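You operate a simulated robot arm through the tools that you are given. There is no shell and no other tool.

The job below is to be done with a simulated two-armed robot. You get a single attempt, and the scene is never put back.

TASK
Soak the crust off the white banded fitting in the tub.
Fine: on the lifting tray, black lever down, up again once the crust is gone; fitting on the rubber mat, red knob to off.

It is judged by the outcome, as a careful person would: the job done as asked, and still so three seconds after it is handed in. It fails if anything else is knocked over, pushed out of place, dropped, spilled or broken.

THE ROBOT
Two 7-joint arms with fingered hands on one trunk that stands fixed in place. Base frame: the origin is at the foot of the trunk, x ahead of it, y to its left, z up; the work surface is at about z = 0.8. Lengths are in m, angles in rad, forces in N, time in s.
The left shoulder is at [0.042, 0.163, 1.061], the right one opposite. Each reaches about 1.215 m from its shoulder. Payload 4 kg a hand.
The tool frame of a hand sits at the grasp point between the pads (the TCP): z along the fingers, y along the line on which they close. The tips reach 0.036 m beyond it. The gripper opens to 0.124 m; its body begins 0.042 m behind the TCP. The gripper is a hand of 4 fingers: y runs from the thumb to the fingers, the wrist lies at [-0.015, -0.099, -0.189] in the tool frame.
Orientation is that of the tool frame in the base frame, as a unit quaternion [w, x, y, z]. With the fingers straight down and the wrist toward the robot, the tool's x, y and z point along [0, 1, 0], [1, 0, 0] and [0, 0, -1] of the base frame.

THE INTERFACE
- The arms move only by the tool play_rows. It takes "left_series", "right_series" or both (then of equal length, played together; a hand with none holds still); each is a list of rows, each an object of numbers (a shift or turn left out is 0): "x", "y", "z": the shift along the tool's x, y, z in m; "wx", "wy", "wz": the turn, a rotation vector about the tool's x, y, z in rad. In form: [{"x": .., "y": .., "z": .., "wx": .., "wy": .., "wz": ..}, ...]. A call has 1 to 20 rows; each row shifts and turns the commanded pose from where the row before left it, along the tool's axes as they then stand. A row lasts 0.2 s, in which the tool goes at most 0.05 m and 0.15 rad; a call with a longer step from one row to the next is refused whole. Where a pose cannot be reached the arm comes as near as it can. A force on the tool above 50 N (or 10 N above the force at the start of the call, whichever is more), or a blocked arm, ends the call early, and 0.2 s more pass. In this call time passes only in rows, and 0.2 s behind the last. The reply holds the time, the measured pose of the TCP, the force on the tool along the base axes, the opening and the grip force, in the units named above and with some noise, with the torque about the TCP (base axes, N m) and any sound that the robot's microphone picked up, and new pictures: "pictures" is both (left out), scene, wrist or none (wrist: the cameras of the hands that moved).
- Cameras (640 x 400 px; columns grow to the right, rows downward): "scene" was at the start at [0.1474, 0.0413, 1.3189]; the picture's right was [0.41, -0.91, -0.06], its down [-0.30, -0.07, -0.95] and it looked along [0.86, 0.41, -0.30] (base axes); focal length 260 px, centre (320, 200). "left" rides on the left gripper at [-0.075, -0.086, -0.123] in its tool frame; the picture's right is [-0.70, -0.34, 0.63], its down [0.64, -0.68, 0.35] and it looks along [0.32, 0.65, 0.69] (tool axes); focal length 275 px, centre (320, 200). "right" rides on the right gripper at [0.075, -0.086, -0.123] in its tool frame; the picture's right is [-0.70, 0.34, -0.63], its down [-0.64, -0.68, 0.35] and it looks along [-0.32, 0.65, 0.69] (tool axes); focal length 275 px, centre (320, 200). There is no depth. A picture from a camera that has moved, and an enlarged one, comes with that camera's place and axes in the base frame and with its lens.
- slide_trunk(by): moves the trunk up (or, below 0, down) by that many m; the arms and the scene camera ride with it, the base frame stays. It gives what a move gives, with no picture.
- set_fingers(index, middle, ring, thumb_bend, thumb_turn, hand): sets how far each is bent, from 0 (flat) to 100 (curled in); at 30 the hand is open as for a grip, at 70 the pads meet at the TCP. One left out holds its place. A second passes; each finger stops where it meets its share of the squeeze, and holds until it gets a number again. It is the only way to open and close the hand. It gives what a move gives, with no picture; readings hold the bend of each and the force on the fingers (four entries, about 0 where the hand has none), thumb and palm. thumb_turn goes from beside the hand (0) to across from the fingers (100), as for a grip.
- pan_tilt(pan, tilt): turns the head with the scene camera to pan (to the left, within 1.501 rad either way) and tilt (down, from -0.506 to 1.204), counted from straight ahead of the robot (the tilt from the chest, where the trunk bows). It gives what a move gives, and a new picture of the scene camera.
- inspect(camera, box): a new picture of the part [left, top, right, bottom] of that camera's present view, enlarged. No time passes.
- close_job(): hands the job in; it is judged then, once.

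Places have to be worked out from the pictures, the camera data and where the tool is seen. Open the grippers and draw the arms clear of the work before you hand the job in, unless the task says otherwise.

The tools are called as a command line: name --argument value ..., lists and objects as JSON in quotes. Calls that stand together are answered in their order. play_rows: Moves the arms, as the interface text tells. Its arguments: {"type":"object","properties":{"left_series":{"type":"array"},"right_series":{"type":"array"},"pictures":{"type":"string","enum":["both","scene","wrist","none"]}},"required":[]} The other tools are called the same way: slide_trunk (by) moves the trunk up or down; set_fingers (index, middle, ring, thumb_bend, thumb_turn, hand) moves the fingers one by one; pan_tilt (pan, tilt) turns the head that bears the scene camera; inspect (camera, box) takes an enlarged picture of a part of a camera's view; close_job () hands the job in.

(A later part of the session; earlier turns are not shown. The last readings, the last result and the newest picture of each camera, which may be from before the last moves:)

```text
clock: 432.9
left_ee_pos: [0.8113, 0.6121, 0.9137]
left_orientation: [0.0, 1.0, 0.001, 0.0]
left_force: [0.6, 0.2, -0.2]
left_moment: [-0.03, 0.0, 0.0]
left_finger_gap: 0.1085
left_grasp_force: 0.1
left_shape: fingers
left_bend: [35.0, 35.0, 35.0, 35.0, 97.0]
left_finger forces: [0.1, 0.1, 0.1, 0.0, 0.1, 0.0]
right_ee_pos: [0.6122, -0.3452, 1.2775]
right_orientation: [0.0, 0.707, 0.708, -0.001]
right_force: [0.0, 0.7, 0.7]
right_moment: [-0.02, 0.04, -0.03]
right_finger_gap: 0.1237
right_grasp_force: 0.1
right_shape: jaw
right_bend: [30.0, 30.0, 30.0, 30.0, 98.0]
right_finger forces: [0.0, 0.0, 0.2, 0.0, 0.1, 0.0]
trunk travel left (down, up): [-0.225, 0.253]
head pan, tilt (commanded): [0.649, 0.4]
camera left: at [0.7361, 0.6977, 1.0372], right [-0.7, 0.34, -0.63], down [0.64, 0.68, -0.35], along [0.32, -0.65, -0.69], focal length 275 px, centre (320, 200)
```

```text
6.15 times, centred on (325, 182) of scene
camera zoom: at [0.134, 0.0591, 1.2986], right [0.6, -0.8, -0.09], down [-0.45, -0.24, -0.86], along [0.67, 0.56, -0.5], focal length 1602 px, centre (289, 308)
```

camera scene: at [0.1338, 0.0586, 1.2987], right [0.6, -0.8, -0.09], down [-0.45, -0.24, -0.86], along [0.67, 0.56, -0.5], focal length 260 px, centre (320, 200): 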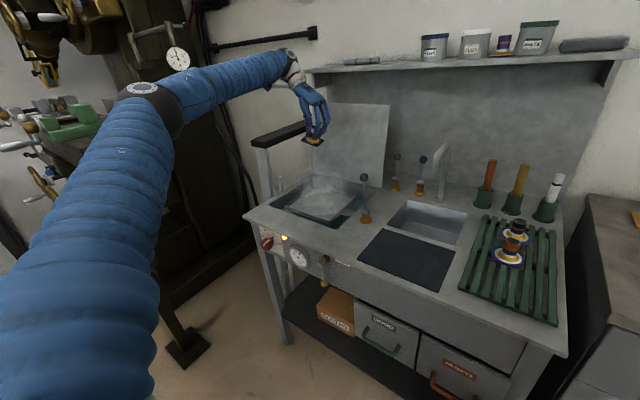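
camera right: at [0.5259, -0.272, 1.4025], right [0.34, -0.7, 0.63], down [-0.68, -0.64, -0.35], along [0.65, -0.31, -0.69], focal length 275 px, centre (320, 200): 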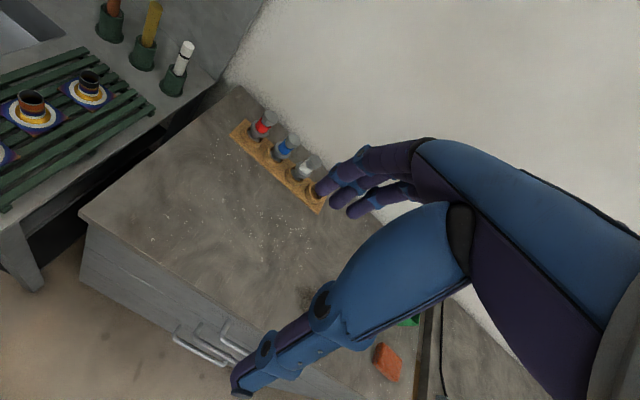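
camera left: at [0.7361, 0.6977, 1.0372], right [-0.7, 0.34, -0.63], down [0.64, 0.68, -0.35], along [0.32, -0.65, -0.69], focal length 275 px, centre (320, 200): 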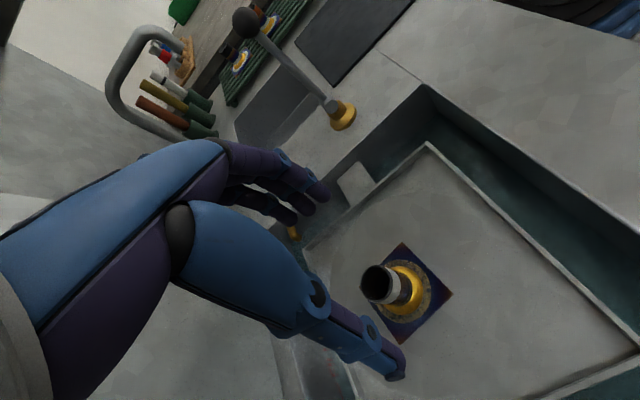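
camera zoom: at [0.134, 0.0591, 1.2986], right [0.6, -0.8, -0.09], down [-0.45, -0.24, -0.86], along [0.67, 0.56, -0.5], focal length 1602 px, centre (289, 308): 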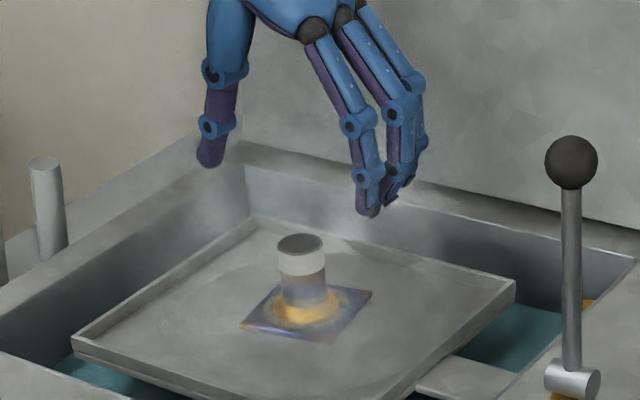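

The tube is at about [0.816, 0.616]. I centre the TCP on it and go down to grasp height.

play_rows --left_series '[{"x": 0.002, "y": -0.003, "z": 0.02}, {"x": 0.002, "y": -0.003, "z": 0.02}, {"z": 0.02}, {"z": 0.0105}]' --pictures "none"

inspect --camera "left" --box '[200, 150, 440, 400]'

```text
clock: 433.9
left_ee_pos: [0.8153, 0.6176, 0.8468]
left_orientation: [-0.001, 1.0, 0.002, 0.0]
left_force: [0.3, -0.5, -0.3]
left_moment: [0.04, -0.01, -0.02]
left_finger_gap: 0.1082
left_grasp_force: 0.1
left_shape: fingers
left_bend: [35.0, 35.0, 35.0, 35.0, 97.0]
left_finger forces: [0.0, 0.0, 0.0, 0.0, 0.0, 0.0]
right_ee_pos: [0.6124, -0.3445, 1.2781]
right_orientation: [-0.001, 0.707, 0.707, 0.0]
right_force: [0.2, 0.2, 0.2]
right_moment: [0.02, 0.03, -0.03]
right_finger_gap: 0.1238
right_grasp_force: 0.1
right_shape: jaw
right_bend: [30.0, 30.0, 30.0, 30.0, 98.0]
right_finger forces: [0.1, 0.0, 0.0, 0.0, 0.1, 0.0]
trunk travel left (down, up): [-0.225, 0.253]
head pan, tilt (commanded): [0.649, 0.4]
```

```text
1.60 times, centred on (320, 275) of left
camera zoom: at [0.7394, 0.7032, 0.9685], right [-0.7, 0.34, -0.63], down [0.64, 0.68, -0.35], along [0.32, -0.65, -0.69], focal length 440 px, centre (320, 80)
```

zoom: 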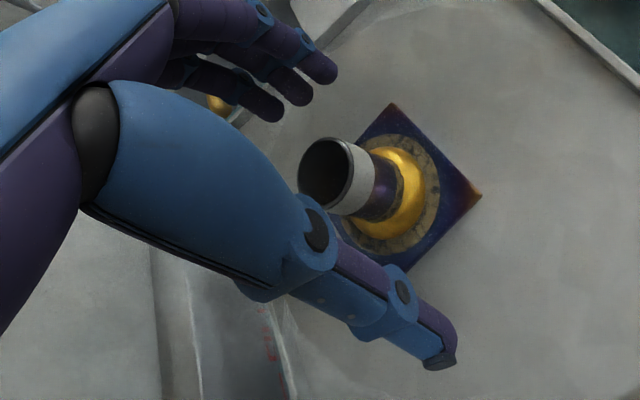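

The view nearly matches my last good grasp. I apply the same small correction and close, then tighten.

play_rows --left_series '[{"x": -0.001, "y": -0.003, "z": 0.002}]' --pictures "none"

set_fingers --hand "left" --index 68 --middle 68 --ring 68 --thumb_bend 68

inspect --camera "left" --box '[200, 150, 440, 400]'

```text
clock: 434.3
left_ee_pos: [0.8137, 0.6188, 0.8442]
left_orientation: [0.0, 1.0, 0.001, 0.001]
left_force: [-0.1, -0.3, -0.8]
left_moment: [0.0, -0.01, 0.0]
left_finger_gap: 0.1085
left_grasp_force: 0.0
left_shape: fingers
left_bend: [35.0, 35.0, 35.0, 35.0, 97.0]
left_finger forces: [0.1, 0.0, 0.0, 0.0, 0.0, 0.1]
right_ee_pos: [0.612, -0.3464, 1.2791]
right_orientation: [0.0, 0.707, 0.707, -0.001]
right_force: [0.4, 0.2, 0.0]
right_moment: [0.01, 0.0, -0.05]
right_finger_gap: 0.1235
right_grasp_force: 0.0
right_shape: jaw
right_bend: [30.0, 30.0, 30.0, 30.0, 98.0]
right_finger forces: [0.0, 0.1, 0.1, 0.0, 0.0, 0.0]
trunk travel left (down, up): [-0.225, 0.253]
head pan, tilt (commanded): [0.649, 0.4]
```

```text
clock: 435.3
left_ee_pos: [0.8135, 0.6195, 0.8445]
left_orientation: [0.001, 1.0, 0.0, 0.001]
left_force: [0.0, -1.4, 3.8]
left_moment: [-0.26, -0.04, -0.07]
left_finger_gap: 0.022
left_grasp_force: 10.5
left_shape: fingers
left_bend: [64.0, 62.0, 68.0, 65.0, 97.0]
left_finger forces: [3.7, 8.2, 0.0, 0.1, 9.3, 0.0]
right_ee_pos: [0.6123, -0.345, 1.2779]
right_orientation: [-0.001, 0.708, 0.707, 0.0]
right_force: [0.4, 0.2, -0.6]
right_moment: [0.01, 0.01, 0.03]
right_finger_gap: 0.1238
right_grasp_force: 0.3
right_shape: jaw
right_bend: [30.0, 30.0, 30.0, 30.0, 98.0]
right_finger forces: [0.0, 0.0, 0.0, 0.0, 0.0, 0.1]
trunk travel left (down, up): [-0.225, 0.253]
head pan, tilt (commanded): [0.649, 0.4]
```

```text
1.60 times, centred on (320, 275) of left
camera zoom: at [0.7384, 0.7058, 0.9672], right [-0.7, 0.34, -0.63], down [0.64, 0.68, -0.35], along [0.32, -0.65, -0.69], focal length 440 px, centre (320, 80)
```

zoom: 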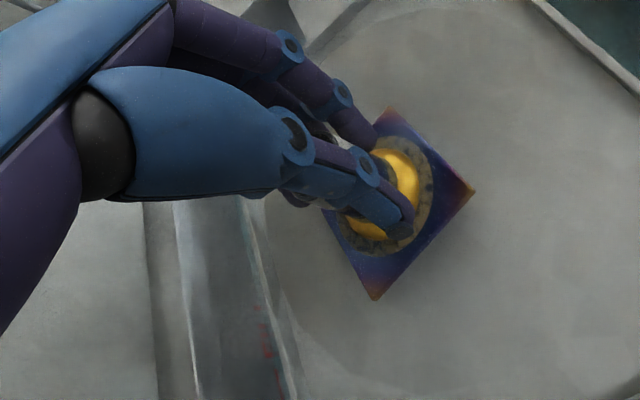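

Same solid grasp as before. I tighten, lift, and carry it to the mat.

set_fingers --hand "left" --index 71 --middle 72 --thumb_bend 71

play_rows --left_series '[{"z": -0.005}, {"z": -0.01}, {"z": -0.02}, {"z": -0.035}, {"z": -0.04}, {"z": -0.045}, {"z": -0.045}, {"z": -0.035}]' --pictures "wrist"

play_rows --left_series '[{"x": -0.006, "y": 0.015}, {"x": -0.01, "y": 0.028}, {"x": -0.0125, "y": 0.035}, {"x": -0.0125, "y": 0.035}, {"x": -0.0125, "y": 0.035}, {"x": -0.0125, "y": 0.035}, {"x": -0.0125, "y": 0.035}, {"x": -0.0125, "y": 0.035}, {"x": -0.0125, "y": 0.035}, {"x": -0.0125, "y": 0.035}, {"x": -0.012, "y": 0.033}, {"x": -0.01, "y": 0.022}, {"x": -0.0055, "y": 0.012}]' --pictures "wrist"

pan_tilt --pan 0.3 --tilt 0.5

```text
clock: 436.3
left_ee_pos: [0.8138, 0.6195, 0.8451]
left_orientation: [0.001, 1.0, 0.001, -0.001]
left_force: [0.7, -1.7, 1.9]
left_moment: [-0.2, 0.0, -0.02]
left_finger_gap: 0.0153
left_grasp_force: 13.6
left_shape: fingers
left_bend: [65.0, 62.0, 68.0, 67.0, 96.0]
left_finger forces: [5.6, 8.9, 0.1, 0.0, 12.2, 0.0]
right_ee_pos: [0.6115, -0.3451, 1.2781]
right_orientation: [-0.001, 0.707, 0.707, 0.0]
right_force: [0.3, -0.1, -1.1]
right_moment: [-0.01, -0.01, 0.01]
right_finger_gap: 0.1237
right_grasp_force: 0.1
right_shape: jaw
right_bend: [30.0, 30.0, 30.0, 30.0, 98.0]
right_finger forces: [0.0, 0.0, 0.0, 0.1, 0.0, 0.0]
trunk travel left (down, up): [-0.225, 0.253]
head pan, tilt (commanded): [0.649, 0.4]
```

```text
clock: 438.1
left_ee_pos: [0.813, 0.6192, 1.0817]
left_orientation: [0.0, 1.0, 0.001, 0.0]
left_force: [0.0, 0.5, -0.4]
left_moment: [0.01, 0.02, -0.01]
left_finger_gap: 0.0143
left_grasp_force: 13.6
left_shape: fingers
left_bend: [65.0, 63.0, 68.0, 67.0, 96.0]
left_finger forces: [5.3, 8.7, 0.0, 0.0, 12.0, 0.0]
right_ee_pos: [0.6127, -0.3464, 1.2786]
right_orientation: [0.0, 0.707, 0.708, 0.0]
right_force: [-0.3, -0.2, 0.4]
right_moment: [0.02, -0.01, 0.01]
right_finger_gap: 0.1236
right_grasp_force: 0.1
right_shape: jaw
right_bend: [30.0, 30.0, 30.0, 30.0, 98.0]
right_finger forces: [0.0, 0.0, 0.0, 0.0, 0.0, 0.0]
trunk travel left (down, up): [-0.225, 0.253]
head pan, tilt (commanded): [0.649, 0.4]
camera left: at [0.7368, 0.706, 1.2039], right [-0.7, 0.34, -0.63], down [0.64, 0.68, -0.35], along [0.32, -0.65, -0.69], focal length 275 px, centre (320, 200)
```

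left: 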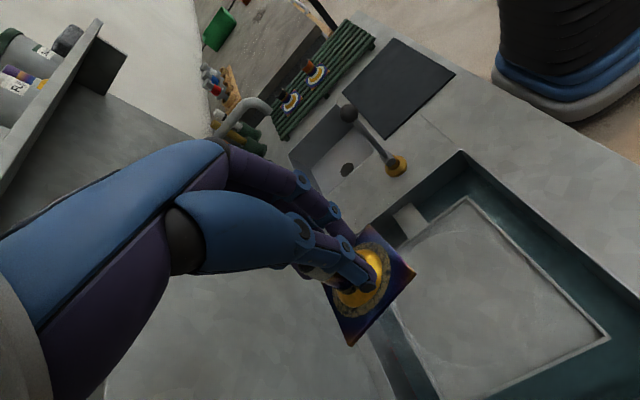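

```text
clock: 440.9
left_ee_pos: [0.6718, 0.2294, 1.0795]
left_orientation: [0.0, 1.0, 0.002, 0.0]
left_force: [0.6, 0.1, -1.7]
left_moment: [0.04, -0.01, 0.0]
left_finger_gap: 0.0136
left_grasp_force: 12.5
left_shape: fingers
left_bend: [66.0, 63.0, 68.0, 68.0, 96.0]
left_finger forces: [5.2, 8.5, 0.0, 0.1, 11.2, 0.0]
right_ee_pos: [0.6133, -0.3458, 1.2777]
right_orientation: [-0.001, 0.707, 0.707, 0.0]
right_force: [0.6, -0.9, -0.2]
right_moment: [0.01, -0.01, -0.01]
right_finger_gap: 0.1237
right_grasp_force: 0.0
right_shape: jaw
right_bend: [30.0, 30.0, 30.0, 30.0, 98.0]
right_finger forces: [0.0, 0.1, 0.0, 0.0, 0.0, 0.0]
trunk travel left (down, up): [-0.225, 0.253]
head pan, tilt (commanded): [0.649, 0.4]
camera left: at [0.5957, 0.3158, 1.2019], right [-0.7, 0.34, -0.63], down [0.64, 0.68, -0.35], along [0.32, -0.65, -0.69], focal length 275 px, centre (320, 200)
```

left: 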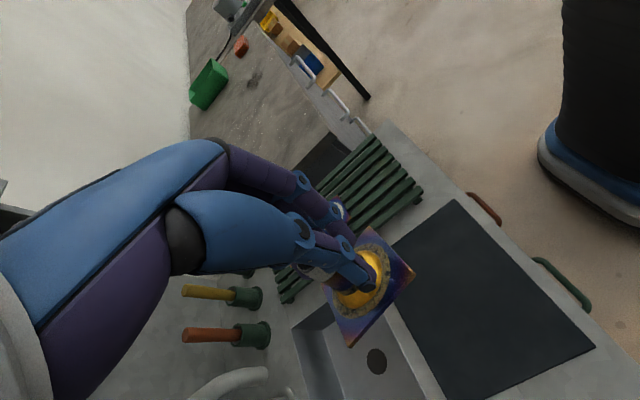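

```text
clock: 441.7
left_ee_pos: [0.6716, 0.2296, 1.0803]
left_orientation: [0.0, 1.0, 0.0, -0.001]
left_force: [-0.8, -0.3, -1.6]
left_moment: [0.01, 0.01, -0.02]
left_finger_gap: 0.0139
left_grasp_force: 12.4
left_shape: fingers
left_bend: [66.0, 63.0, 68.0, 68.0, 96.0]
left_finger forces: [5.1, 8.5, 0.0, 0.0, 11.2, 0.0]
right_ee_pos: [0.6125, -0.3462, 1.2787]
right_orientation: [-0.001, 0.707, 0.707, -0.001]
right_force: [0.6, 0.8, -0.5]
right_moment: [0.01, -0.02, 0.01]
right_finger_gap: 0.1239
right_grasp_force: 0.2
right_shape: jaw
right_bend: [30.0, 30.0, 30.0, 30.0, 98.0]
right_finger forces: [0.0, 0.0, 0.0, 0.0, 0.0, 0.0]
trunk travel left (down, up): [-0.225, 0.253]
head pan, tilt (commanded): [0.3, 0.499]
camera scene: at [0.1452, 0.0294, 1.2878], right [0.29, -0.96, -0.05], down [-0.59, -0.14, -0.8], along [0.76, 0.26, -0.6], focal length 260 px, centre (320, 200)
```

scene: 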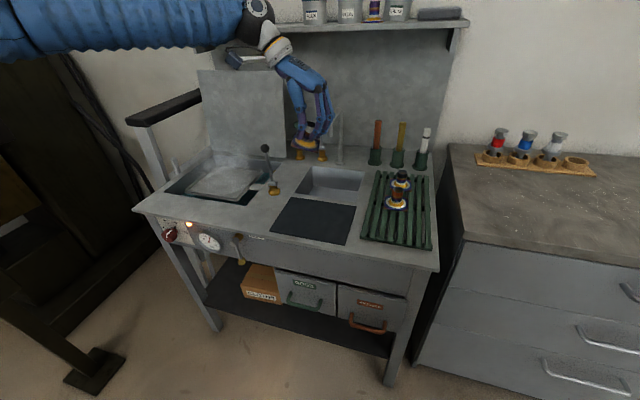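

Over the mat. I lower to about 4 cm above it, apply the same levelling tilt, and check.

play_rows --left_series '[{"x": -0.004, "z": 0.02}, {"x": -0.004, "z": 0.03}, {"x": -0.004, "z": 0.035}, {"z": 0.035}, {"z": 0.035}, {"z": 0.025}, {"wx": -0.05, "wy": 0.05}, {"wx": -0.05, "wy": 0.05}]' --pictures "wrist"

inspect --camera "scene" --box '[270, 170, 370, 250]'

```text
clock: 443.5
left_ee_pos: [0.66, 0.2293, 0.8995]
left_orientation: [0.05, 0.998, 0.0, 0.05]
left_force: [-0.5, 0.9, -1.8]
left_moment: [0.02, 0.01, 0.04]
left_finger_gap: 0.0134
left_grasp_force: 12.1
left_shape: fingers
left_bend: [66.0, 63.0, 68.0, 68.0, 96.0]
left_finger forces: [4.9, 8.5, 0.0, 0.1, 11.4, 0.1]
right_ee_pos: [0.6112, -0.3452, 1.2789]
right_orientation: [-0.002, 0.707, 0.707, -0.001]
right_force: [0.0, 0.3, 0.5]
right_moment: [0.0, 0.01, -0.02]
right_finger_gap: 0.124
right_grasp_force: 0.1
right_shape: jaw
right_bend: [30.0, 30.0, 30.0, 30.0, 98.0]
right_finger forces: [0.0, 0.0, 0.1, 0.0, 0.0, 0.1]
trunk travel left (down, up): [-0.225, 0.253]
head pan, tilt (commanded): [0.3, 0.499]
camera left: at [0.5728, 0.3263, 1.0051], right [-0.63, 0.27, -0.73], down [0.68, 0.65, -0.35], along [0.38, -0.71, -0.59], focal length 275 px, centre (320, 200)
```

left: 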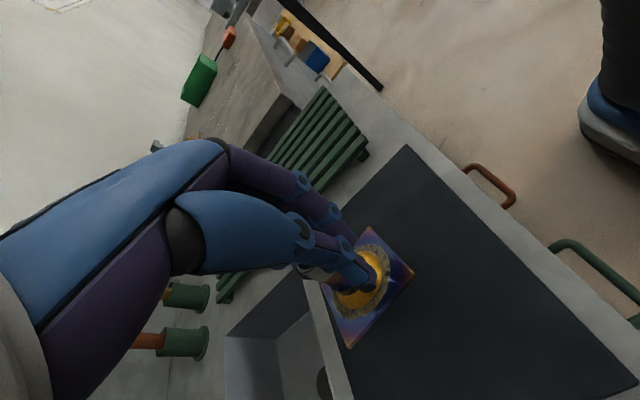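

```text
5.00 times, centred on (320, 210) of scene
camera zoom: at [0.1453, 0.0296, 1.2877], right [0.29, -0.96, -0.05], down [-0.59, -0.14, -0.8], along [0.76, 0.26, -0.6], focal length 1302 px, centre (320, 150)
```

zoom: 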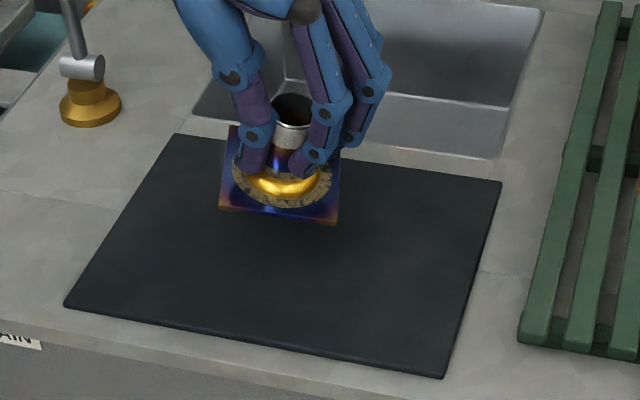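

The flange hangs over the middle of the mat (about [0.666, 0.232]). I lower it vertically, slowing near contact.

play_rows --left_series '[{"x": -0.0013, "y": -0.0013, "z": 0.0132}, {"x": -0.0013, "y": -0.0013, "z": 0.0132}, {"x": -0.0006, "y": -0.0006, "z": 0.006}]' --pictures "none"

inspect --camera "scene" --box '[295, 185, 345, 225]'

inspect --camera "left" --box '[270, 180, 470, 380]'

```text
clock: 444.3
left_ee_pos: [0.6594, 0.2299, 0.8669]
left_orientation: [0.049, 0.998, 0.001, 0.05]
left_force: [0.8, 1.9, 3.7]
left_moment: [-0.07, 0.02, 0.0]
left_finger_gap: 0.0131
left_grasp_force: 12.9
left_shape: fingers
left_bend: [66.0, 63.0, 68.0, 67.0, 96.0]
left_finger forces: [4.7, 8.0, 0.0, 0.0, 12.8, 0.0]
right_ee_pos: [0.6108, -0.3449, 1.2793]
right_orientation: [0.0, 0.707, 0.707, 0.0]
right_force: [-0.2, 0.9, 0.1]
right_moment: [-0.02, -0.01, 0.0]
right_finger_gap: 0.1235
right_grasp_force: 0.0
right_shape: jaw
right_bend: [30.0, 30.0, 30.0, 30.0, 98.0]
right_finger forces: [0.0, 0.1, 0.1, 0.0, 0.0, 0.0]
trunk travel left (down, up): [-0.225, 0.253]
head pan, tilt (commanded): [0.3, 0.499]
```

```text
10.00 times, centred on (320, 205) of scene
camera zoom: at [0.1448, 0.0297, 1.2879], right [0.29, -0.96, -0.05], down [-0.59, -0.14, -0.8], along [0.76, 0.26, -0.6], focal length 2604 px, centre (320, 150)
```

zoom: 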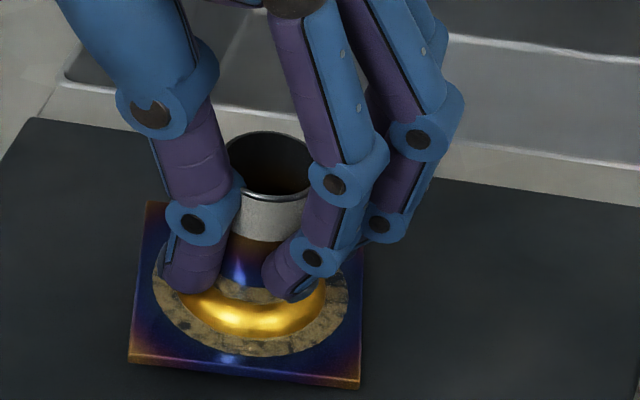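

```text
2.00 times, centred on (370, 280) of left
camera zoom: at [0.5725, 0.3267, 0.9723], right [-0.63, 0.27, -0.73], down [0.68, 0.65, -0.35], along [0.38, -0.71, -0.59], focal length 551 px, centre (220, 40)
```

zoom: 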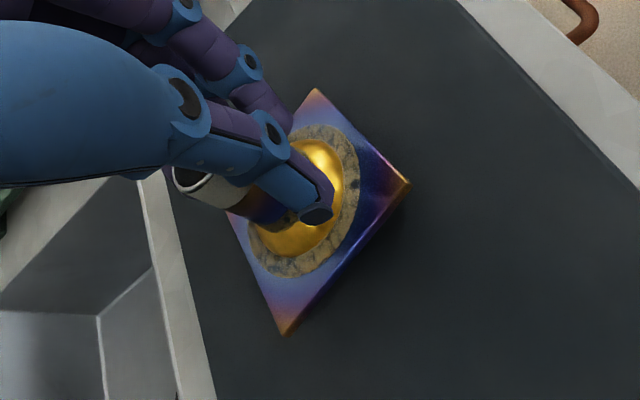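

Contact is made (about 5 N change). I go a touch further so it seats, then release in stages.

play_rows --left_series '[{"x": -0.0001, "y": -0.0001, "z": 0.0012}, {"x": -0.0001, "y": -0.0001, "z": 0.0012}]' --pictures "none"

set_fingers --hand "left" --index 60 --middle 59 --ring 58 --thumb_bend 61

set_fingers --hand "left" --index 35 --middle 35 --ring 35 --thumb_bend 35

inspect --camera "scene" --box '[270, 170, 370, 250]'

```text
clock: 444.9
left_ee_pos: [0.6583, 0.23, 0.8648]
left_orientation: [0.05, 0.998, 0.001, 0.05]
left_force: [1.1, 1.3, 2.6]
left_moment: [-0.06, -0.05, 0.07]
left_finger_gap: 0.0119
left_grasp_force: 11.6
left_shape: fingers
left_bend: [67.0, 64.0, 68.0, 67.0, 96.0]
left_finger forces: [3.9, 7.5, 0.1, 0.1, 11.0, 0.0]
right_ee_pos: [0.6119, -0.3455, 1.2788]
right_orientation: [0.0, 0.707, 0.707, -0.001]
right_force: [-0.6, 0.4, 0.2]
right_moment: [0.01, -0.03, -0.04]
right_finger_gap: 0.1237
right_grasp_force: 0.0
right_shape: jaw
right_bend: [30.0, 30.0, 30.0, 30.0, 98.0]
right_finger forces: [0.1, 0.0, 0.0, 0.0, 0.0, 0.0]
trunk travel left (down, up): [-0.225, 0.253]
head pan, tilt (commanded): [0.3, 0.499]
```

```text
clock: 445.9
left_ee_pos: [0.6601, 0.2288, 0.8642]
left_orientation: [0.05, 0.998, 0.001, 0.049]
left_force: [0.3, 0.0, 0.2]
left_moment: [-0.01, 0.03, -0.02]
left_finger_gap: 0.0295
left_grasp_force: 0.2
left_shape: fingers
left_bend: [60.0, 59.0, 57.0, 61.0, 97.0]
left_finger forces: [0.0, 0.1, 0.0, 0.0, 0.6, 0.0]
right_ee_pos: [0.6132, -0.3457, 1.2783]
right_orientation: [-0.001, 0.707, 0.707, 0.0]
right_force: [0.1, 0.0, -1.1]
right_moment: [0.01, -0.01, 0.01]
right_finger_gap: 0.1237
right_grasp_force: 0.0
right_shape: jaw
right_bend: [30.0, 30.0, 30.0, 30.0, 98.0]
right_finger forces: [0.1, 0.0, 0.0, 0.1, 0.0, 0.0]
trunk travel left (down, up): [-0.225, 0.253]
head pan, tilt (commanded): [0.3, 0.499]
```

```text
clock: 446.9
left_ee_pos: [0.6597, 0.2288, 0.8635]
left_orientation: [0.049, 0.998, 0.0, 0.049]
left_force: [-0.2, -0.2, 0.2]
left_moment: [-0.01, -0.01, -0.01]
left_finger_gap: 0.1082
left_grasp_force: 0.1
left_shape: fingers
left_bend: [35.0, 35.0, 35.0, 35.0, 97.0]
left_finger forces: [0.1, 0.1, 0.0, 0.0, 0.0, 0.0]
right_ee_pos: [0.612, -0.3446, 1.2781]
right_orientation: [0.0, 0.707, 0.707, -0.001]
right_force: [0.0, 1.7, 0.4]
right_moment: [0.02, 0.02, 0.04]
right_finger_gap: 0.124
right_grasp_force: 0.1
right_shape: jaw
right_bend: [30.0, 30.0, 30.0, 30.0, 98.0]
right_finger forces: [0.0, 0.0, 0.0, 0.0, 0.1, 0.0]
trunk travel left (down, up): [-0.225, 0.253]
head pan, tilt (commanded): [0.3, 0.499]
```

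```text
5.00 times, centred on (320, 210) of scene
camera zoom: at [0.1451, 0.0294, 1.2878], right [0.29, -0.96, -0.05], down [-0.59, -0.14, -0.8], along [0.76, 0.26, -0.6], focal length 1302 px, centre (320, 150)
```

zoom: 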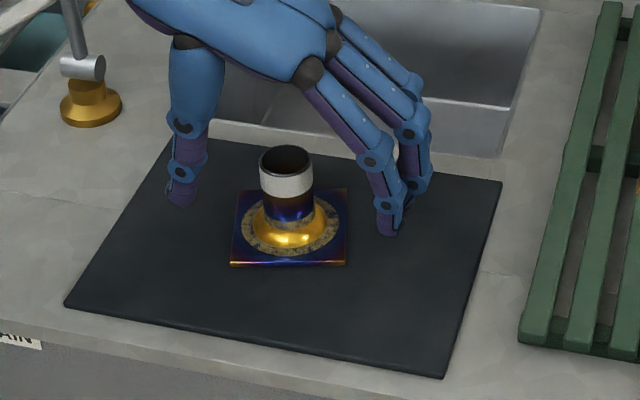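

The fitting stands upright on the rubber mat. I raise the hand straight up, level it, and check the lever's position.

play_rows --left_series '[{"x": 0.002, "y": 0.002, "z": -0.0198}, {"x": 0.003, "y": 0.003, "z": -0.0297}, {"x": 0.003, "y": 0.003, "z": -0.0297}, {"x": 0.003, "y": 0.003, "z": -0.0297}, {"x": 0.003, "y": 0.003, "z": -0.0297}, {"x": 0.003, "y": 0.003, "z": -0.0297}, {"x": 0.003, "y": 0.003, "z": -0.0297}, {"wx": 0.05, "wy": -0.05}, {"wx": 0.05, "wy": -0.05}]' --pictures "none"

pan_tilt --pan 0.649 --tilt 0.4

inspect --camera "scene" --box '[265, 150, 405, 230]'

```text
clock: 448.9
left_ee_pos: [0.6601, 0.2295, 1.0641]
left_orientation: [-0.001, 1.0, 0.002, 0.0]
left_force: [-0.2, 0.2, -0.4]
left_moment: [0.03, 0.0, 0.0]
left_finger_gap: 0.1081
left_grasp_force: 0.0
left_shape: fingers
left_bend: [35.0, 35.0, 35.0, 35.0, 97.0]
left_finger forces: [0.0, 0.0, 0.1, 0.0, 0.0, 0.1]
right_ee_pos: [0.6119, -0.3446, 1.2776]
right_orientation: [-0.001, 0.708, 0.707, -0.001]
right_force: [-0.9, -0.3, 0.3]
right_moment: [-0.02, 0.0, 0.02]
right_finger_gap: 0.124
right_grasp_force: 0.1
right_shape: jaw
right_bend: [30.0, 30.0, 30.0, 30.0, 98.0]
right_finger forces: [0.0, 0.0, 0.0, 0.1, 0.0, 0.1]
trunk travel left (down, up): [-0.225, 0.253]
head pan, tilt (commanded): [0.3, 0.499]
```

```text
clock: 449.7
left_ee_pos: [0.6594, 0.2282, 1.0639]
left_orientation: [0.0, 1.0, 0.0, 0.001]
left_force: [-0.9, 0.4, -0.5]
left_moment: [-0.01, -0.01, -0.02]
left_finger_gap: 0.1082
left_grasp_force: 0.1
left_shape: fingers
left_bend: [35.0, 35.0, 35.0, 35.0, 97.0]
left_finger forces: [0.0, 0.1, 0.0, 0.0, 0.0, 0.0]
right_ee_pos: [0.612, -0.346, 1.279]
right_orientation: [-0.001, 0.707, 0.707, -0.001]
right_force: [0.4, 0.2, 0.2]
right_moment: [0.02, -0.01, -0.05]
right_finger_gap: 0.1238
right_grasp_force: 0.2
right_shape: jaw
right_bend: [30.0, 30.0, 30.0, 30.0, 98.0]
right_finger forces: [0.1, 0.0, 0.0, 0.1, 0.0, 0.0]
trunk travel left (down, up): [-0.225, 0.253]
head pan, tilt (commanded): [0.649, 0.4]
camera scene: at [0.1336, 0.0583, 1.2988], right [0.6, -0.8, -0.09], down [-0.45, -0.23, -0.86], along [0.67, 0.56, -0.5], focal length 260 px, centre (320, 200)
```

scene: 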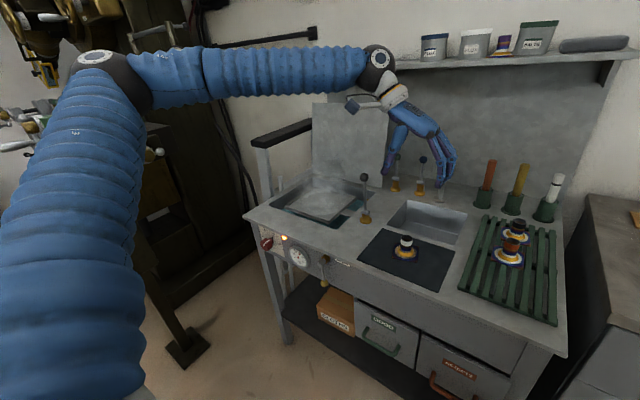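

```text
4.57 times, centred on (335, 190) of scene
camera zoom: at [0.1336, 0.0583, 1.2988], right [0.6, -0.8, -0.09], down [-0.45, -0.23, -0.86], along [0.67, 0.56, -0.5], focal length 1190 px, centre (251, 246)
```

zoom: 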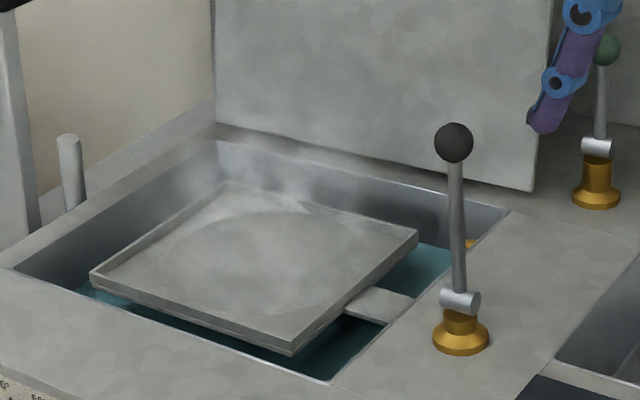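

The lever sagged by about 3° while I was handling the fitting, so I nudge it back to its up stop with closed fingers from the near side.

set_fingers --hand "left" --index 70 --middle 70 --ring 70 --thumb_bend 70

play_rows --left_series '[{"x": 0.002, "y": -0.034}, {"x": 0.002, "y": -0.034}, {"x": 0.002, "y": -0.034}, {"x": 0.002, "y": -0.034}, {"x": 0.002, "y": -0.034}, {"z": 0.03}, {"z": 0.03}, {"z": 0.019}]' --pictures "wrist"

inspect --camera "scene" --box '[305, 120, 405, 230]'

```text
clock: 450.7
left_ee_pos: [0.6588, 0.2298, 1.0636]
left_orientation: [0.001, 1.0, 0.001, 0.0]
left_force: [-0.3, -0.5, 0.1]
left_moment: [0.02, 0.01, -0.01]
left_finger_gap: 0.0012
left_grasp_force: 0.1
left_shape: fingers
left_bend: [70.0, 70.0, 70.0, 70.0, 97.0]
left_finger forces: [0.1, 0.1, 0.1, 0.0, 0.0, 0.1]
right_ee_pos: [0.6112, -0.3463, 1.2785]
right_orientation: [-0.001, 0.707, 0.707, -0.001]
right_force: [0.1, 0.4, 0.2]
right_moment: [0.03, 0.02, 0.03]
right_finger_gap: 0.124
right_grasp_force: 0.1
right_shape: jaw
right_bend: [30.0, 30.0, 30.0, 30.0, 98.0]
right_finger forces: [0.0, 0.1, 0.0, 0.0, 0.1, 0.0]
trunk travel left (down, up): [-0.225, 0.253]
head pan, tilt (commanded): [0.649, 0.4]
```

```text
clock: 452.5
left_ee_pos: [0.6702, 0.3972, 0.9857]
left_orientation: [0.0, 1.0, 0.001, 0.0]
left_force: [1.4, -0.1, 0.7]
left_moment: [0.0, 0.0, 0.0]
left_finger_gap: 0.0013
left_grasp_force: 0.0
left_shape: fingers
left_bend: [70.0, 70.0, 70.0, 70.0, 97.0]
left_finger forces: [0.1, 0.0, 0.0, 0.0, 0.1, 0.0]
right_ee_pos: [0.6127, -0.3444, 1.2779]
right_orientation: [-0.001, 0.708, 0.707, -0.001]
right_force: [0.1, 0.5, -0.6]
right_moment: [0.03, -0.01, 0.01]
right_finger_gap: 0.1238
right_grasp_force: 0.1
right_shape: jaw
right_bend: [30.0, 30.0, 30.0, 30.0, 98.0]
right_finger forces: [0.0, 0.1, 0.0, 0.1, 0.1, 0.1]
trunk travel left (down, up): [-0.225, 0.253]
head pan, tilt (commanded): [0.649, 0.4]
camera left: at [0.5942, 0.4835, 1.1075], right [-0.7, 0.34, -0.63], down [0.64, 0.68, -0.35], along [0.32, -0.65, -0.69], focal length 275 px, centre (320, 200)
```

left: 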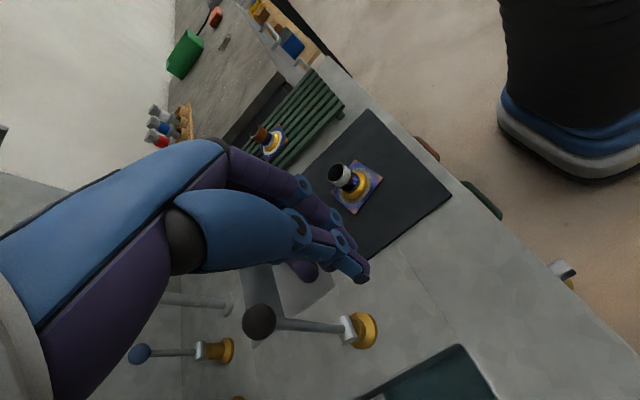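

```text
3.64 times, centred on (355, 175) of scene
camera zoom: at [0.1338, 0.0585, 1.2988], right [0.6, -0.8, -0.09], down [-0.45, -0.24, -0.86], along [0.67, 0.56, -0.5], focal length 947 px, centre (193, 291)
```

zoom: 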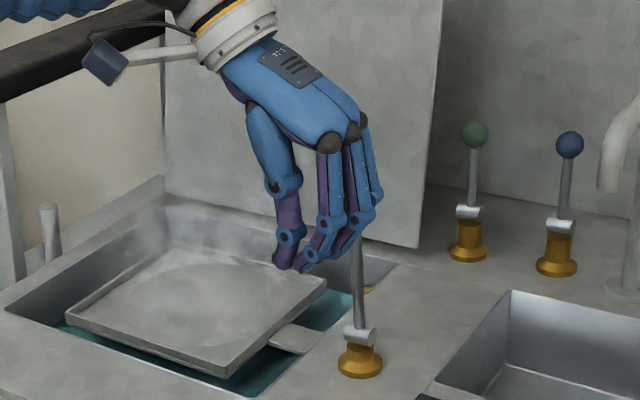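

The closed fingers are on the near side of the ball. I push toward +x in small steps, watching the force.

play_rows --left_series '[{"x": 0.01}, {"x": 0.01}, {"x": 0.008}, {"x": 0.005}]' --pictures "none"

inspect --camera "scene" --box '[305, 120, 405, 230]'

```text
clock: 453.5
left_ee_pos: [0.7039, 0.3989, 0.9849]
left_orientation: [0.0, 1.0, 0.001, 0.0]
left_force: [0.3, -0.6, -0.8]
left_moment: [0.02, -0.02, 0.0]
left_finger_gap: 0.0012
left_grasp_force: 0.1
left_shape: fingers
left_bend: [70.0, 70.0, 70.0, 70.0, 97.0]
left_finger forces: [0.1, 0.0, 0.0, 0.0, 0.0, 0.0]
right_ee_pos: [0.6112, -0.3462, 1.2778]
right_orientation: [-0.001, 0.707, 0.707, -0.001]
right_force: [0.1, 0.2, 0.6]
right_moment: [0.03, -0.03, -0.04]
right_finger_gap: 0.1237
right_grasp_force: 0.1
right_shape: jaw
right_bend: [30.0, 30.0, 30.0, 30.0, 98.0]
right_finger forces: [0.1, 0.1, 0.1, 0.0, 0.0, 0.1]
trunk travel left (down, up): [-0.225, 0.253]
head pan, tilt (commanded): [0.649, 0.4]
```

```text
3.64 times, centred on (355, 175) of scene
camera zoom: at [0.1335, 0.0585, 1.2988], right [0.6, -0.8, -0.09], down [-0.45, -0.24, -0.86], along [0.67, 0.56, -0.5], focal length 947 px, centre (193, 291)
```

zoom: 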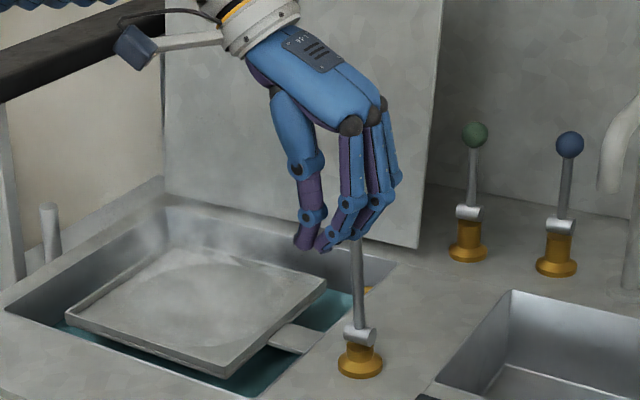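

play_rows --left_series '[{"x": 0.006}, {"x": 0.006}, {"x": 0.005}]' --pictures "none"

inspect --camera "left" --box '[200, 180, 440, 380]'

```text
clock: 454.3
left_ee_pos: [0.7189, 0.4009, 0.985]
left_orientation: [0.0, 1.0, 0.001, 0.0]
left_force: [-11.9, -1.5, 3.0]
left_moment: [-0.06, 0.18, -0.14]
left_finger_gap: 0.0012
left_grasp_force: 6.0
left_shape: fingers
left_bend: [70.0, 70.0, 70.0, 70.0, 97.0]
left_finger forces: [0.1, 0.0, 11.6, 0.1, 0.0, 0.0]
right_ee_pos: [0.6115, -0.3461, 1.2788]
right_orientation: [0.0, 0.707, 0.707, 0.0]
right_force: [-0.6, -0.1, 0.3]
right_moment: [-0.01, 0.0, 0.0]
right_finger_gap: 0.124
right_grasp_force: 0.0
right_shape: jaw
right_bend: [30.0, 30.0, 30.0, 30.0, 98.0]
right_finger forces: [0.0, 0.0, 0.0, 0.0, 0.0, 0.0]
trunk travel left (down, up): [-0.225, 0.253]
head pan, tilt (commanded): [0.649, 0.4]
```

```text
2.00 times, centred on (320, 280) of left
camera zoom: at [0.643, 0.4857, 1.1082], right [-0.7, 0.34, -0.63], down [0.64, 0.68, -0.35], along [0.32, -0.65, -0.69], focal length 551 px, centre (320, 40)
```

zoom: 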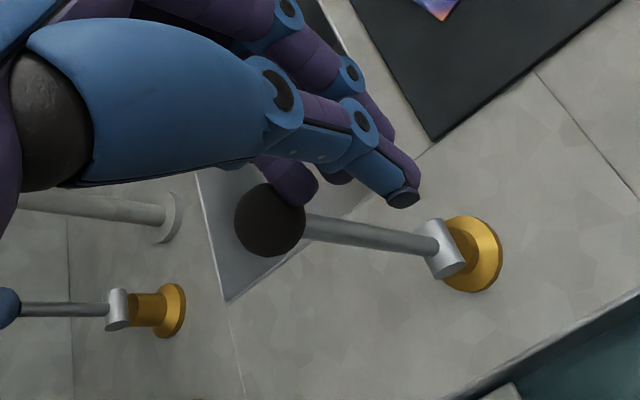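

The ring finger is pressing the ball at 12 N. I push a few more millimetres to be sure it's on the stop, then back off and rise.

play_rows --left_series '[{"x": 0.003}, {"x": 0.002}]' --pictures "none"

play_rows --left_series '[{"x": -0.008}, {"x": -0.012}, {"x": -0.02, "z": -0.01}, {"z": -0.03}, {"z": -0.03}]' --pictures "none"

inspect --camera "scene" --box '[265, 150, 405, 230]'

```text
clock: 454.9
left_ee_pos: [0.7214, 0.4008, 0.9871]
left_orientation: [0.0, 1.0, 0.001, 0.0]
left_force: [-38.6, -1.3, 2.4]
left_moment: [-0.09, 0.86, -0.28]
left_finger_gap: 0.0012
left_grasp_force: 18.5
left_shape: fingers
left_bend: [70.0, 70.0, 70.0, 70.0, 97.0]
left_finger forces: [0.0, 0.0, 37.3, 0.0, 0.0, 0.1]
right_ee_pos: [0.6088, -0.3448, 1.2792]
right_orientation: [0.0, 0.706, 0.708, 0.001]
right_force: [-0.8, 0.4, 0.7]
right_moment: [0.01, 0.02, -0.02]
right_finger_gap: 0.1239
right_grasp_force: 0.1
right_shape: jaw
right_bend: [30.0, 30.0, 30.0, 30.0, 98.0]
right_finger forces: [0.0, 0.1, 0.0, 0.1, 0.1, 0.0]
trunk travel left (down, up): [-0.225, 0.253]
head pan, tilt (commanded): [0.649, 0.4]
```

```text
clock: 456.1
left_ee_pos: [0.6849, 0.3988, 1.0545]
left_orientation: [0.0, 1.0, 0.002, 0.0]
left_force: [0.0, -0.5, -0.5]
left_moment: [-0.01, -0.01, -0.02]
left_finger_gap: 0.0012
left_grasp_force: 0.0
left_shape: fingers
left_bend: [70.0, 70.0, 70.0, 70.0, 97.0]
left_finger forces: [0.0, 0.0, 0.0, 0.1, 0.1, 0.0]
right_ee_pos: [0.6114, -0.3459, 1.2794]
right_orientation: [0.0, 0.707, 0.707, -0.001]
right_force: [0.5, -0.4, 0.1]
right_moment: [0.03, 0.03, -0.01]
right_finger_gap: 0.124
right_grasp_force: 0.0
right_shape: jaw
right_bend: [30.0, 30.0, 30.0, 30.0, 98.0]
right_finger forces: [0.0, 0.0, 0.0, 0.0, 0.0, 0.0]
trunk travel left (down, up): [-0.225, 0.253]
head pan, tilt (commanded): [0.649, 0.4]
```

```text
4.57 times, centred on (335, 190) of scene
camera zoom: at [0.1326, 0.0586, 1.299], right [0.6, -0.8, -0.09], down [-0.45, -0.24, -0.86], along [0.67, 0.56, -0.5], focal length 1190 px, centre (251, 246)
```

zoom: 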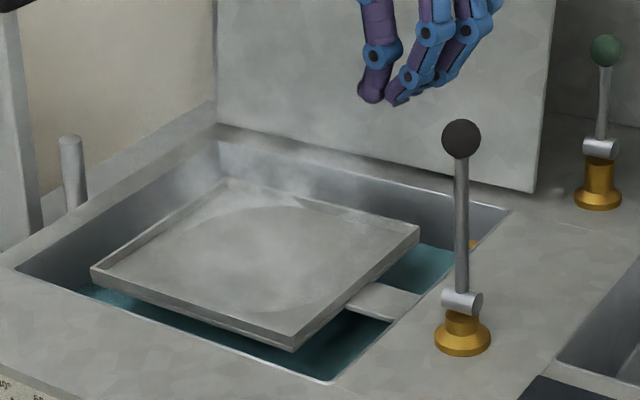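

The lever is back on its up stop. Now the red knob: I take a precise look at it from this head position.

inspect --camera "scene" --box '[245, 222, 293, 262]'

pan_tilt --pan 0.85 --tilt 0.65

```text
10.00 times, centred on (269, 242) of scene
camera zoom: at [0.1326, 0.0586, 1.299], right [0.6, -0.8, -0.09], down [-0.45, -0.24, -0.86], along [0.67, 0.56, -0.5], focal length 2604 px, centre (830, -220)
```

zoom: 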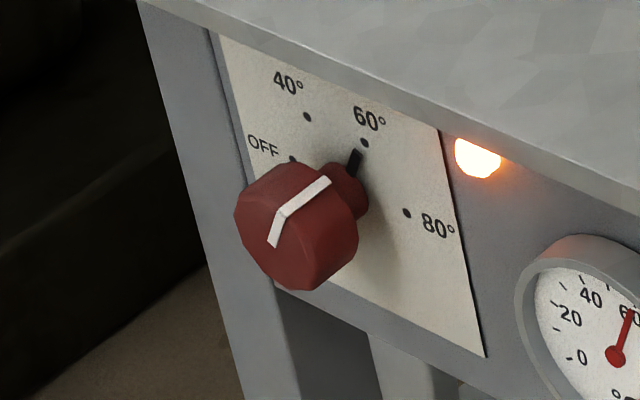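

```text
clock: 456.9
left_ee_pos: [0.6857, 0.398, 1.0551]
left_orientation: [0.0, 1.0, 0.001, 0.0]
left_force: [0.0, -0.3, 0.4]
left_moment: [0.0, 0.02, -0.01]
left_finger_gap: 0.001
left_grasp_force: 0.1
left_shape: fingers
left_bend: [70.0, 70.0, 70.0, 70.0, 97.0]
left_finger forces: [0.0, 0.0, 0.0, 0.0, 0.1, 0.1]
right_ee_pos: [0.6124, -0.3458, 1.278]
right_orientation: [-0.001, 0.707, 0.707, -0.001]
right_force: [-0.4, 0.2, 0.0]
right_moment: [0.01, -0.05, -0.02]
right_finger_gap: 0.1241
right_grasp_force: 0.1
right_shape: jaw
right_bend: [30.0, 30.0, 30.0, 30.0, 98.0]
right_finger forces: [0.1, 0.0, 0.0, 0.1, 0.1, 0.1]
trunk travel left (down, up): [-0.225, 0.253]
head pan, tilt (commanded): [0.85, 0.649]
camera scene: at [0.1137, 0.0677, 1.2791], right [0.74, -0.66, -0.12], down [-0.52, -0.45, -0.73], along [0.43, 0.6, -0.68], focal length 260 px, centre (320, 200)
```

scene: 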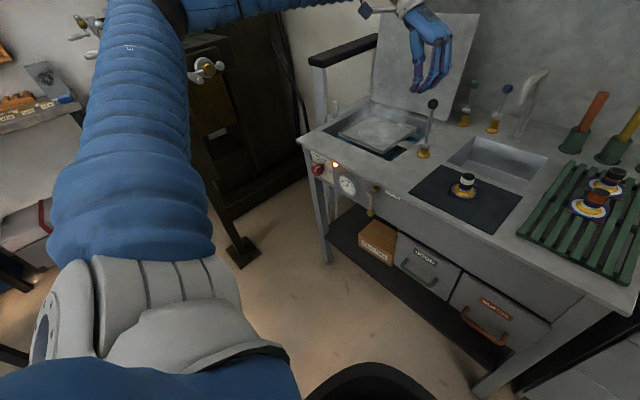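

inspect --camera "scene" --box '[302, 150, 350, 190]'

```text
10.00 times, centred on (326, 170) of scene
camera zoom: at [0.1137, 0.0677, 1.2791], right [0.74, -0.66, -0.12], down [-0.52, -0.45, -0.73], along [0.43, 0.6, -0.68], focal length 2604 px, centre (260, 500)
```

zoom: 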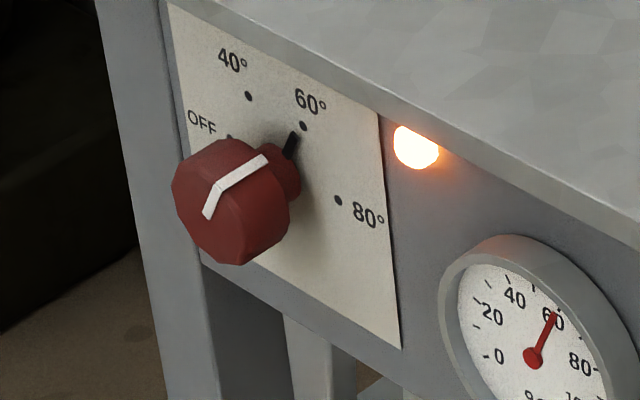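

From two views I place the knob cap's face centre at about [0.554, 0.684, 0.723], roughly 40 mm across and 23 mm deep, protruding about 39 mm from the panel. It must turn about 120° counter-clockwise seen from the robot. I bring the left hand back in front of the bench and pitch it to point forward.

play_rows --left_series '[{"x": -0.0337, "y": -0.0217, "z": -0.0064}, {"x": -0.0337, "y": -0.0217, "z": -0.0064}, {"x": -0.0337, "y": -0.0217, "z": -0.0064}, {"x": -0.0337, "y": -0.0217, "z": -0.0064}, {"x": -0.0337, "y": -0.0217, "z": -0.0064}, {"x": -0.0337, "y": -0.0217, "z": -0.0064}, {"x": -0.0337, "y": -0.0217, "z": -0.0064}]' --pictures "none"

set_fingers --hand "left" --index 40 --middle 40 --ring 40 --thumb_bend 40

play_rows --left_series '[{"wy": 0.1428}, {"wy": 0.1428}, {"wy": 0.1428}, {"wy": 0.1428}, {"wy": 0.1428}, {"wy": 0.1428}, {"wy": 0.1428}, {"wy": 0.1428}, {"wy": 0.1428}, {"wy": 0.1428}, {"wy": 0.1428}]' --pictures "both"

```text
clock: 458.5
left_ee_pos: [0.4467, 0.5528, 1.0994]
left_orientation: [0.0, 1.0, 0.001, 0.0]
left_force: [0.0, 1.0, -0.1]
left_moment: [0.0, -0.02, 0.02]
left_finger_gap: 0.001
left_grasp_force: 0.0
left_shape: fingers
left_bend: [70.0, 70.0, 70.0, 70.0, 97.0]
left_finger forces: [0.0, 0.1, 0.0, 0.0, 0.0, 0.0]
right_ee_pos: [0.6118, -0.3443, 1.279]
right_orientation: [-0.001, 0.708, 0.707, -0.001]
right_force: [-0.8, -0.4, 0.8]
right_moment: [0.0, 0.03, 0.03]
right_finger_gap: 0.1239
right_grasp_force: 0.0
right_shape: jaw
right_bend: [30.0, 30.0, 30.0, 30.0, 98.0]
right_finger forces: [0.0, 0.0, 0.0, 0.1, 0.1, 0.0]
trunk travel left (down, up): [-0.225, 0.253]
head pan, tilt (commanded): [0.85, 0.649]
```

```text
clock: 459.5
left_ee_pos: [0.4484, 0.5505, 1.1006]
left_orientation: [-0.001, 1.0, 0.001, 0.0]
left_force: [0.9, -1.4, -0.1]
left_moment: [-0.01, -0.01, 0.01]
left_finger_gap: 0.0927
left_grasp_force: 0.0
left_shape: fingers
left_bend: [40.0, 40.0, 40.0, 40.0, 97.0]
left_finger forces: [0.0, 0.0, 0.0, 0.0, 0.0, 0.0]
right_ee_pos: [0.6112, -0.3465, 1.2775]
right_orientation: [0.0, 0.707, 0.707, 0.0]
right_force: [0.2, 0.0, -0.3]
right_moment: [-0.04, 0.02, 0.0]
right_finger_gap: 0.1238
right_grasp_force: 0.0
right_shape: jaw
right_bend: [30.0, 30.0, 30.0, 30.0, 98.0]
right_finger forces: [0.0, 0.0, 0.0, 0.0, 0.1, 0.0]
trunk travel left (down, up): [-0.225, 0.253]
head pan, tilt (commanded): [0.85, 0.649]
```

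```text
clock: 461.9
left_ee_pos: [0.4486, 0.5511, 1.0987]
left_orientation: [-0.001, 0.707, 0.001, 0.708]
left_force: [-0.8, 0.2, 0.0]
left_moment: [-0.03, 0.02, 0.0]
left_finger_gap: 0.0928
left_grasp_force: 0.1
left_shape: fingers
left_bend: [40.0, 40.0, 40.0, 40.0, 97.0]
left_finger forces: [0.1, 0.0, 0.0, 0.0, 0.0, 0.0]
right_ee_pos: [0.6114, -0.3454, 1.2787]
right_orientation: [-0.001, 0.708, 0.707, 0.0]
right_force: [-0.6, 0.1, 0.3]
right_moment: [-0.02, -0.04, 0.0]
right_finger_gap: 0.1239
right_grasp_force: 0.1
right_shape: jaw
right_bend: [30.0, 30.0, 30.0, 30.0, 98.0]
right_finger forces: [0.0, 0.0, 0.1, 0.1, 0.0, 0.0]
trunk travel left (down, up): [-0.225, 0.253]
head pan, tilt (commanded): [0.85, 0.649]
camera scene: at [0.1138, 0.0677, 1.279], right [0.74, -0.66, -0.12], down [-0.52, -0.45, -0.73], along [0.43, 0.6, -0.68], focal length 260 px, centre (320, 200)
camera left: at [0.3252, 0.6366, 1.0242], right [0.63, 0.34, -0.7], down [0.34, 0.68, 0.65], along [0.69, -0.65, 0.32], focal length 275 px, centre (320, 200)
```

scene: 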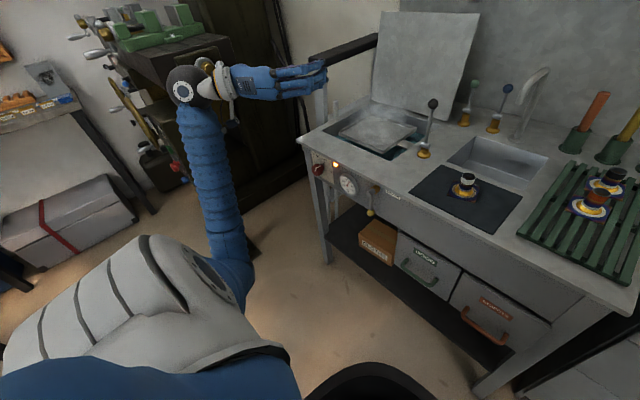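
left: 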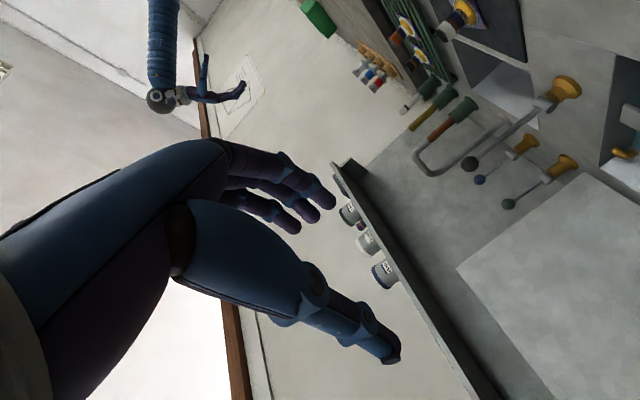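

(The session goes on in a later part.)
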